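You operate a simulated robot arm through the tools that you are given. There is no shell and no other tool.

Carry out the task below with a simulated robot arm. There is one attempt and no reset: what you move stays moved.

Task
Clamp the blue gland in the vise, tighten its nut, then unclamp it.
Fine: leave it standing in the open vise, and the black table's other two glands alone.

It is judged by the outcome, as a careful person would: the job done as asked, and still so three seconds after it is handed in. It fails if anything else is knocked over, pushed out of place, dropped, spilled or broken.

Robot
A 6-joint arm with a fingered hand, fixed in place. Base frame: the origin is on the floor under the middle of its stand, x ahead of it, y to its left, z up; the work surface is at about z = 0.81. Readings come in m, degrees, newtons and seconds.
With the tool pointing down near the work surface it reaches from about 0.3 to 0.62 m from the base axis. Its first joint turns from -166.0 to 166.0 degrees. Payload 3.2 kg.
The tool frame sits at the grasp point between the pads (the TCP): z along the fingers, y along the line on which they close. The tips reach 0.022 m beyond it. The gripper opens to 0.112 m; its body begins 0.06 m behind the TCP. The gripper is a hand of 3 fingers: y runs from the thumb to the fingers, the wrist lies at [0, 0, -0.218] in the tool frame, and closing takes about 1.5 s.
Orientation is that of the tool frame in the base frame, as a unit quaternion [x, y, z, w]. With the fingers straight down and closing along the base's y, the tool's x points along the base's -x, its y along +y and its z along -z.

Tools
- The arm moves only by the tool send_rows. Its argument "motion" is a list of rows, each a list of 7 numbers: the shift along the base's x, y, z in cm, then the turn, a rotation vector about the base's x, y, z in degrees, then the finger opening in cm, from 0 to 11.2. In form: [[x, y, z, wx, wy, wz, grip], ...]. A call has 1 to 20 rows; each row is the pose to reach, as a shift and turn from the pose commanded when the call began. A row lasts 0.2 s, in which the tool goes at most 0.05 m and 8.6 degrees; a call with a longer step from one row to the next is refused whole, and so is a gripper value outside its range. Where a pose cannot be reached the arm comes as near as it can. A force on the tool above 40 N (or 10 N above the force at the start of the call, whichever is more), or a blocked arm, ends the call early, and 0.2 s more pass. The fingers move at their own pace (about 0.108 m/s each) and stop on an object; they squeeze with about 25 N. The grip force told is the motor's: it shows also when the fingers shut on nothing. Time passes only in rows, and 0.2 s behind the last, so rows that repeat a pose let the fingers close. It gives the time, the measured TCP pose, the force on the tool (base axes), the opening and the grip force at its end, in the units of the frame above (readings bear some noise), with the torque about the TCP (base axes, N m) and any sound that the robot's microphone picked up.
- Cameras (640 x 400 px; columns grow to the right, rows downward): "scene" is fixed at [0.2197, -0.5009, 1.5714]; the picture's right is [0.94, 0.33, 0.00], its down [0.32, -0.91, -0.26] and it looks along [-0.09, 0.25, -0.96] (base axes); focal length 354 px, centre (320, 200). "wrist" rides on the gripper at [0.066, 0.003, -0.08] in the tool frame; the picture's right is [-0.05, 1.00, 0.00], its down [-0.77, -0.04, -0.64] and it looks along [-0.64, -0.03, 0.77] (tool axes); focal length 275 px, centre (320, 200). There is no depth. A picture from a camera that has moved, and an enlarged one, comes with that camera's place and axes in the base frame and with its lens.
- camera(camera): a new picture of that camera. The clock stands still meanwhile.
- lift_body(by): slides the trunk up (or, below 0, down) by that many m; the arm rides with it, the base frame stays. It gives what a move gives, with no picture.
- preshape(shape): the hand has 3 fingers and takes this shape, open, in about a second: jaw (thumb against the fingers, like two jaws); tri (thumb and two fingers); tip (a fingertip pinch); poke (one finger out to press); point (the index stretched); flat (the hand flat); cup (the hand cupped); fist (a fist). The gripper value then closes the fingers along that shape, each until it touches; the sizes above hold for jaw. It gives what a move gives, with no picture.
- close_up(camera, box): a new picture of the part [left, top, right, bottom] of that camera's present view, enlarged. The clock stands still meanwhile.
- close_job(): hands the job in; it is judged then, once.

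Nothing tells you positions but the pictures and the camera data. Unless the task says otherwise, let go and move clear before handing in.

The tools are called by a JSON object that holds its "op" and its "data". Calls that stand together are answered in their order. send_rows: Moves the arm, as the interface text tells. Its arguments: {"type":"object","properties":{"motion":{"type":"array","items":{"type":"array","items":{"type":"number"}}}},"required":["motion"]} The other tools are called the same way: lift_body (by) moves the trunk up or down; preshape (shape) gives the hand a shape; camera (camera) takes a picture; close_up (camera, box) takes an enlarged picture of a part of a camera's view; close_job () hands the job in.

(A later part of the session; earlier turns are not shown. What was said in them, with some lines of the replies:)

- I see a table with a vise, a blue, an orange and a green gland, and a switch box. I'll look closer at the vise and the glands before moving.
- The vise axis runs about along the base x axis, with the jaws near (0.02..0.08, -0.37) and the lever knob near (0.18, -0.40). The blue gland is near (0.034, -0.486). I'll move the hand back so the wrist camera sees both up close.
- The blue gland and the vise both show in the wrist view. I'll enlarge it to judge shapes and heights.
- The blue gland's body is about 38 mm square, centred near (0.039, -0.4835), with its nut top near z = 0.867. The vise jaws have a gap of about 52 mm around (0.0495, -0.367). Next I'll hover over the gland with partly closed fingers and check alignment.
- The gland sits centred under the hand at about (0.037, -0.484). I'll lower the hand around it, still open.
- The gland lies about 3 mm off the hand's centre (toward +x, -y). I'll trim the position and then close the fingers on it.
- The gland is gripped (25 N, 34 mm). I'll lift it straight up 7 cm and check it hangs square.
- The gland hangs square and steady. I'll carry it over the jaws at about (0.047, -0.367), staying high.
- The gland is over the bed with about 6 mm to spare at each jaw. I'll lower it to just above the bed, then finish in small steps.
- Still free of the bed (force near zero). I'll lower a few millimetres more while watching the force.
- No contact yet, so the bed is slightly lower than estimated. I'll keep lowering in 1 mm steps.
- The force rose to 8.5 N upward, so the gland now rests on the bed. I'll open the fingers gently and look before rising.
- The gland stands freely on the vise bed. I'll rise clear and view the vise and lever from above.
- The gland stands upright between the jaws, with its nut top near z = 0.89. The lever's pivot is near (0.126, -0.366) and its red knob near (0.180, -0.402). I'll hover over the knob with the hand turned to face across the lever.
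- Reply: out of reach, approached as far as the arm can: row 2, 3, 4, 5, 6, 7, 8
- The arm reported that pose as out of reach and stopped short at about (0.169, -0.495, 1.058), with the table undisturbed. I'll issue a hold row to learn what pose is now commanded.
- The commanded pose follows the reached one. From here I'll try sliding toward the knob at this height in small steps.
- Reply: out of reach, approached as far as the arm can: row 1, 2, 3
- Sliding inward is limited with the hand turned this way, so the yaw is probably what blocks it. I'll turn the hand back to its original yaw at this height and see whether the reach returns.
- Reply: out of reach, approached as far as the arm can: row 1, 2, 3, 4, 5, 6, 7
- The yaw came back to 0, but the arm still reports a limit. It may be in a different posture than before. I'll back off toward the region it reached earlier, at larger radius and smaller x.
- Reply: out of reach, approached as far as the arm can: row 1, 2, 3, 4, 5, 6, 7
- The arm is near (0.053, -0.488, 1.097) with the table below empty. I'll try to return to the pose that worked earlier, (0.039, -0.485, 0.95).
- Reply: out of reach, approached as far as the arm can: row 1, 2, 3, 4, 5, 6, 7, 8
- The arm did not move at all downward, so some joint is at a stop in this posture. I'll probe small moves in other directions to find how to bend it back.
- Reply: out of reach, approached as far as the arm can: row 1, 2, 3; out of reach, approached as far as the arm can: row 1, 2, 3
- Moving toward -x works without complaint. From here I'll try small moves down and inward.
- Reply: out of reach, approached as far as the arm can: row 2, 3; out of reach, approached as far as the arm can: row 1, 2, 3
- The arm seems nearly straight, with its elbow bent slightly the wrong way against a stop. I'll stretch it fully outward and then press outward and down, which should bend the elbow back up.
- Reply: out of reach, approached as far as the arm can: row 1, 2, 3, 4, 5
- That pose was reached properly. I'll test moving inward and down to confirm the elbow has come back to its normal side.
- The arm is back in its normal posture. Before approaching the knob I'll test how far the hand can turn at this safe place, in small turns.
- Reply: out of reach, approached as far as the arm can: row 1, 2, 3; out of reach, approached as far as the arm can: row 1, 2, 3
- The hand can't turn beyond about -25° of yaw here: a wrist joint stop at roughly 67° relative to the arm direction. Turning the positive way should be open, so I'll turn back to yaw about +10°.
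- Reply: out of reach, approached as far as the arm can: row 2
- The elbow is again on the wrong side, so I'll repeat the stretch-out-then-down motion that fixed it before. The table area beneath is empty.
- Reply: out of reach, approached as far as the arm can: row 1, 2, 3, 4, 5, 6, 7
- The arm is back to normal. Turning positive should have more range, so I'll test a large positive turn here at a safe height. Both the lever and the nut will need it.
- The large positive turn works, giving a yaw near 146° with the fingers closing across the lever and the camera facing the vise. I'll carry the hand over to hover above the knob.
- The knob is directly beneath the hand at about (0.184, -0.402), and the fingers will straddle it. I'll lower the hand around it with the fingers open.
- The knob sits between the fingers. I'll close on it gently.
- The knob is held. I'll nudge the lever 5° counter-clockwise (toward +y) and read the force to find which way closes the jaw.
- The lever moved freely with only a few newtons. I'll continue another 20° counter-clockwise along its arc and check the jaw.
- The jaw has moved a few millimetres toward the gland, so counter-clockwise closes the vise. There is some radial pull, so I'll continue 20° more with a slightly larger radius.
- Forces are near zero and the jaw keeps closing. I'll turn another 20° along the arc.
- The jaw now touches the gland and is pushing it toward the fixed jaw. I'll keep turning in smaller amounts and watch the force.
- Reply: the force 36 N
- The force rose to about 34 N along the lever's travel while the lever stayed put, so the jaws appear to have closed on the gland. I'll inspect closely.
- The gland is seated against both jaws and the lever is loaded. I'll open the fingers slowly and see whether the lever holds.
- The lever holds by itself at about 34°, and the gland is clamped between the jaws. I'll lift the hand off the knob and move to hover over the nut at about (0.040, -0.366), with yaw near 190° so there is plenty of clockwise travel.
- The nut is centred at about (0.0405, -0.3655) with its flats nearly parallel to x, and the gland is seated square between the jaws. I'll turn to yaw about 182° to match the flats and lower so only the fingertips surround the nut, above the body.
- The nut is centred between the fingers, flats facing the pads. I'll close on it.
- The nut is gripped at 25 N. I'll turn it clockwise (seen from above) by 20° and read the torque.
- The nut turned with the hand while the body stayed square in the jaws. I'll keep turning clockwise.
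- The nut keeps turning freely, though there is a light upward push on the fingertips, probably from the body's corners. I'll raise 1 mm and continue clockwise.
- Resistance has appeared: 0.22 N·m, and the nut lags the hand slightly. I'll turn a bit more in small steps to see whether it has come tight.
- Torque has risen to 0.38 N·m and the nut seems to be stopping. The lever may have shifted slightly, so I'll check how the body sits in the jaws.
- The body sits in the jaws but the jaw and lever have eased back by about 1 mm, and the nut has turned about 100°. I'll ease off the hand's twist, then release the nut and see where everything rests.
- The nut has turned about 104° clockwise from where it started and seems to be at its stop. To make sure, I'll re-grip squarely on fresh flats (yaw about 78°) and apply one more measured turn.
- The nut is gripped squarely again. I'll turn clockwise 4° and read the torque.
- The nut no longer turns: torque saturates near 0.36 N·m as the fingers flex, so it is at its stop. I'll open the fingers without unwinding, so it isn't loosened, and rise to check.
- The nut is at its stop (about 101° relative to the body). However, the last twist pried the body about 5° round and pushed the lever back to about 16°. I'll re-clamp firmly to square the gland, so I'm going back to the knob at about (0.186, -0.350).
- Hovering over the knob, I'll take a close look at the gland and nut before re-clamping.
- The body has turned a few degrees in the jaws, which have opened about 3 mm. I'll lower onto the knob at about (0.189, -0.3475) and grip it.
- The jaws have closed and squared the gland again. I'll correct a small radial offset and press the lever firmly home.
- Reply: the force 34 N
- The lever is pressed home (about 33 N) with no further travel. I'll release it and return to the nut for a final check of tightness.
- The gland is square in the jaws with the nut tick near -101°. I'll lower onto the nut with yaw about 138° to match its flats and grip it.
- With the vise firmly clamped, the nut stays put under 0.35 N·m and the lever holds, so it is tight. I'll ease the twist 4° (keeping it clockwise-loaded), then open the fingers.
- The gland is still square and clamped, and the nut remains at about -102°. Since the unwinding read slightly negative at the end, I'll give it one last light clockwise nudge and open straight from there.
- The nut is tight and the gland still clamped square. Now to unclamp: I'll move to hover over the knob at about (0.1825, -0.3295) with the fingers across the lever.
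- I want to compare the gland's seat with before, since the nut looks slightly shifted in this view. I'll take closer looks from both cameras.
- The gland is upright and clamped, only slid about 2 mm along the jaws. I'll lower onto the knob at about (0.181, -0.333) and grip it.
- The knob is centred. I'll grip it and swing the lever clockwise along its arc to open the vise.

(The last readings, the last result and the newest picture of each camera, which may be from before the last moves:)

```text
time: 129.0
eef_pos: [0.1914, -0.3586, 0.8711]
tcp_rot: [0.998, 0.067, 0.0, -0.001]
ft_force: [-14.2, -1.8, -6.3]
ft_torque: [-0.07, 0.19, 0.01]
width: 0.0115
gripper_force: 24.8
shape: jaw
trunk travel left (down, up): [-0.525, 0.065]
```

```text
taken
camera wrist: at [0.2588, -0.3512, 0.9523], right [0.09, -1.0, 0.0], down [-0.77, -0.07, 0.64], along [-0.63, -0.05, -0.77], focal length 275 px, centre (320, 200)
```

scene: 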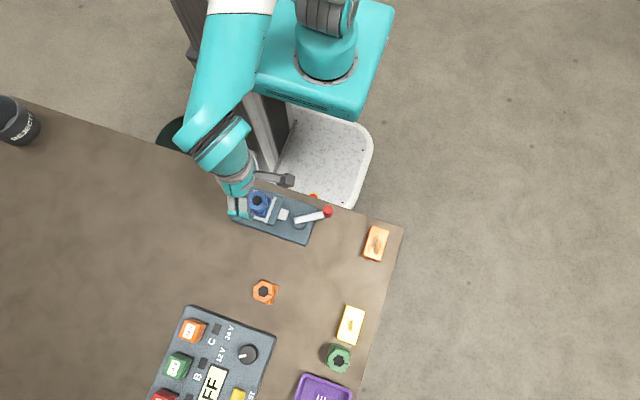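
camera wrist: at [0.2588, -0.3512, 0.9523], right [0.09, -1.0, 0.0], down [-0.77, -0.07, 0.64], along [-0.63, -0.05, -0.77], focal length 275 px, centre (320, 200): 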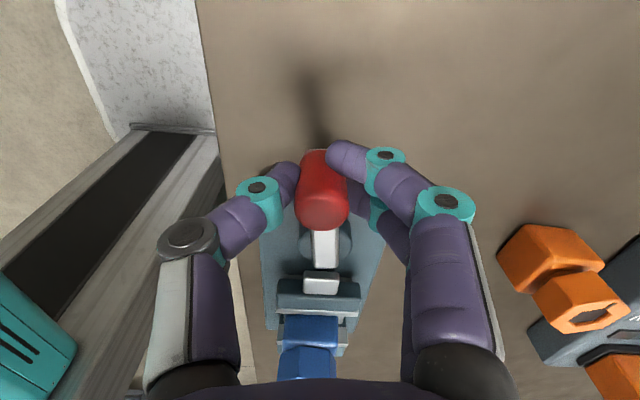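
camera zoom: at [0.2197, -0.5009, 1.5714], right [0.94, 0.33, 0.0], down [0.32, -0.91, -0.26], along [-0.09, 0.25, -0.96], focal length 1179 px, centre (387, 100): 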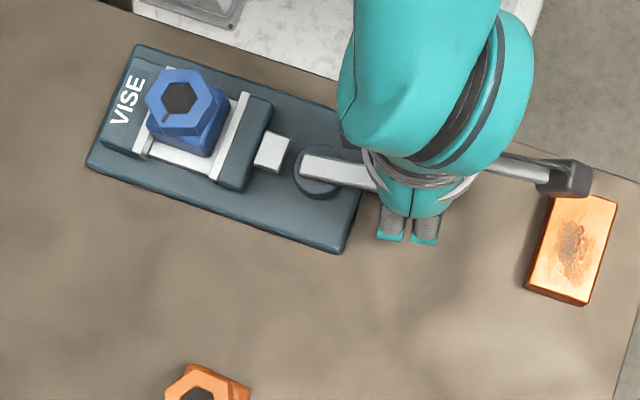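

The jaw is opening and the gland stands free. There is some outward pull, so I'll correct 2 mm inward and continue clockwise toward the original open position.

{"op": "send_rows", "data": {"motion": [[-0.1, -0.23, 0, 0, 0, -2, 1.0], [-0.14, -0.46, 0, 0, 0, -4, 1.0], [-0.12, -0.92, 0, 0, 0, -8, 1.0], [-0.13, -1.38, 0, 0, 0, -12, 1.0], [-0.17, -1.83, 0, 0, 0, -16, 1.0], [-0.24, -2.27, 0, 0, 0, -20, 1.0], [-0.34, -2.71, 0, 0, 0, -24, 1.0], [-0.47, -3.14, 0, 0, 0, -28, 1.0], [-0.63, -3.56, 0, 0, 0, -32, 1.0], [-0.82, -3.97, 0, 0, 0, -36, 1.0], [-0.82, -3.97, 0, 0, 0, -36, 1.0]]}}

{"op": "close_up", "data": {"camera": "scene", "box": [220, 170, 380, 290]}}

{"op": "camera", "data": {"camera": "wrist"}}

```text
time: 131.4
eef_pos: [0.1837, -0.3979, 0.8715]
tcp_rot: [0.969, -0.246, -0.001, -0.001]
ft_force: [-6.0, 3.3, -11.3]
ft_torque: [0.03, 0.09, -0.05]
width: 0.011
gripper_force: 24.8
shape: jaw
trunk travel left (down, up): [-0.525, 0.065]
```

```text
3.33 times, centred on (300, 230) of scene
camera zoom: at [0.2197, -0.5009, 1.5714], right [0.94, 0.33, 0.0], down [0.32, -0.91, -0.26], along [-0.09, 0.25, -0.96], focal length 1179 px, centre (387, 100)
```

zoom: 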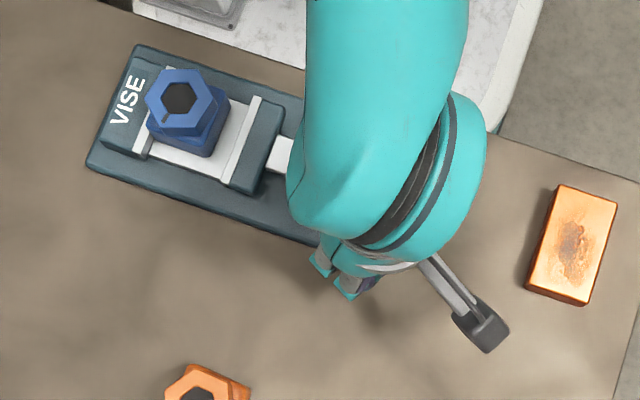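

```text
taken
camera wrist: at [0.2416, -0.4315, 0.9527], right [-0.52, -0.86, 0.0], down [-0.66, 0.4, 0.64], along [-0.55, 0.33, -0.77], focal length 275 px, centre (320, 200)
```

wrist: 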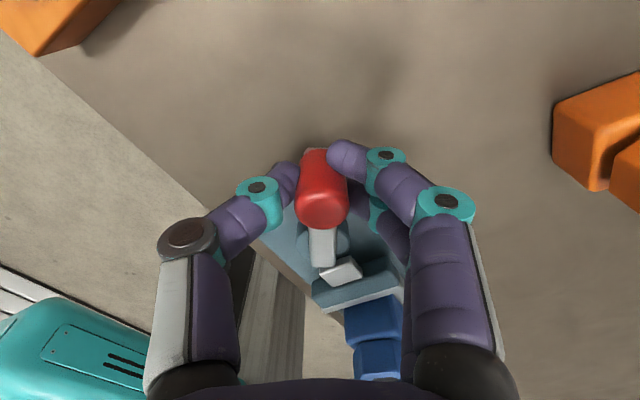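

The vise is open again and the gland stands on its own. I'll move the lever the last few degrees to its starting position.

{"op": "send_rows", "data": {"motion": [[-0.11, -0.2, 0, 0, 0, -2, 1.0], [-0.22, -0.4, 0, 0, 0, -4, 1.0], [-0.22, -0.4, 0, 0, 0, -4, 1.0]]}}

{"op": "camera", "data": {"camera": "wrist"}}

```text
time: 132.2
eef_pos: [0.1804, -0.4021, 0.8717]
tcp_rot: [0.96, -0.279, 0.0, -0.001]
ft_force: [0.8, 7.7, -8.5]
ft_torque: [0.1, -0.01, 0.01]
width: 0.0108
gripper_force: 25.5
shape: jaw
trunk travel left (down, up): [-0.525, 0.065]
```

```text
taken
camera wrist: at [0.2368, -0.4389, 0.9526], right [-0.57, -0.82, 0.0], down [-0.63, 0.44, 0.64], along [-0.52, 0.37, -0.77], focal length 275 px, centre (320, 200)
```

wrist: 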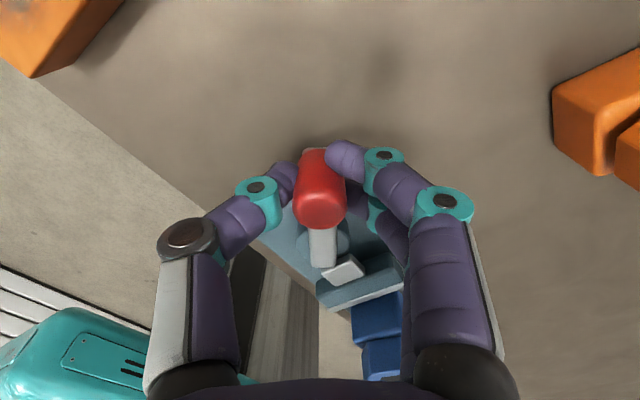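

The lever is back at its open position, with light resistance from the stop. I'll release the knob, rise and retreat clear.

{"op": "send_rows", "data": {"motion": [[0, 0, 0, 0, 0, 0, 2], [0, 0, 0, 0, 0, 0, 3], [0, 0, 0, 0, 0, 0, 4], [0, 0, 0, 0, 0, 0, 5], [0, 0, 0, 0, 0, 0, 6], [0, 0, 0, 0, 0, 0, 6], [0, 0, 1.5, 0, 0, 0, 6], [0, 0, 3, 0, 0, 0, 6], [0, 0, 5, 0, 0, 0, 6], [0, 0, 7, 0, 0, 0, 6], [0, 0, 9, 0, 0, 0, 6], [0, 0, 11, 0, 0, 0, 6], [0, 0, 11, 0, 0, 0, 6]]}}

{"op": "send_rows", "data": {"motion": [[-1, -1.5, 0, 0, 0, 0, 6], [-3, -3, 0, 0, 0, 0, 6], [-5.5, -4.5, 0, 0, 0, 0, 6], [-8, -6, 0, 0, 0, 0, 6], [-11, -7, 0, 0, 0, 0, 6], [-14, -7.5, 0, 0, 0, 0, 6], [-17, -7.5, 0, 0, 0, 0, 6], [-20, -7.5, 0, 0, 0, 0, 6], [-23, -7.5, 0, 0, 0, 0, 6], [-23, -7.5, 0, 0, 0, 0, 6]]}}

{"op": "camera", "data": {"camera": "scene"}}

{"op": "close_up", "data": {"camera": "scene", "box": [220, 170, 340, 250]}}

```text
time: 135.0
eef_pos: [0.1795, -0.402, 0.9816]
tcp_rot: [0.961, -0.278, 0.0, -0.001]
ft_force: [-0.2, 0.5, 0.1]
ft_torque: [0.01, -0.02, -0.02]
width: 0.0594
gripper_force: 0.0
shape: jaw
trunk travel left (down, up): [-0.525, 0.065]
```

```text
time: 137.2
eef_pos: [-0.0528, -0.4772, 0.9823]
tcp_rot: [0.961, -0.278, -0.001, -0.002]
ft_force: [-0.1, -0.9, -0.3]
ft_torque: [0.0, 0.02, -0.01]
width: 0.0593
gripper_force: 0.0
shape: jaw
trunk travel left (down, up): [-0.525, 0.065]
```

```text
taken
```

scene: 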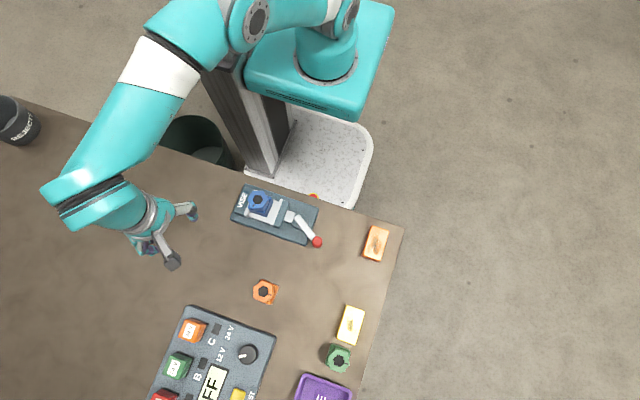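

```text
5.00 times, centred on (280, 210) of scene
camera zoom: at [0.2197, -0.5009, 1.5714], right [0.94, 0.33, 0.0], down [0.32, -0.91, -0.26], along [-0.09, 0.25, -0.96], focal length 1769 px, centre (520, 150)
```

zoom: 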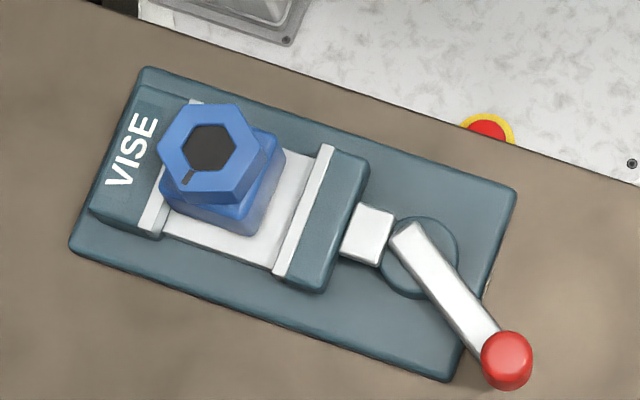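

The gland stands upright on the bed of the open vise, nut turned to its stop, lever back at its open position. The orange and green glands and everything else are where they were, and the hand is clear, so I'm handing the job in.

{"op": "close_job", "data": {}}

```text
The job is handed in.
```

The blue gland was clamped, its nut tightened and the vise opened again. The gland is standing upright on the vise bed with the hand clear, and I have handed the job in.

- **Nut:** I turned it about 100° clockwise, until it stopped. It held there under roughly 0.35 N·m of torque. The microphone reported no click, so the stop and the torque are my only evidence that it is tight.
- **Re-clamping:** My second test twist turned the gland about 5° in the jaws and pushed the lever back. I re-clamped it square and repeated the torque check, and this time the vise held.
- **Gland position:** It also slid about 2 mm along the jaws during the last nudge on the nut.
- **Everything else:** The orange and green glands and the other items on the table were not touched, and the lever is back at its starting angle.
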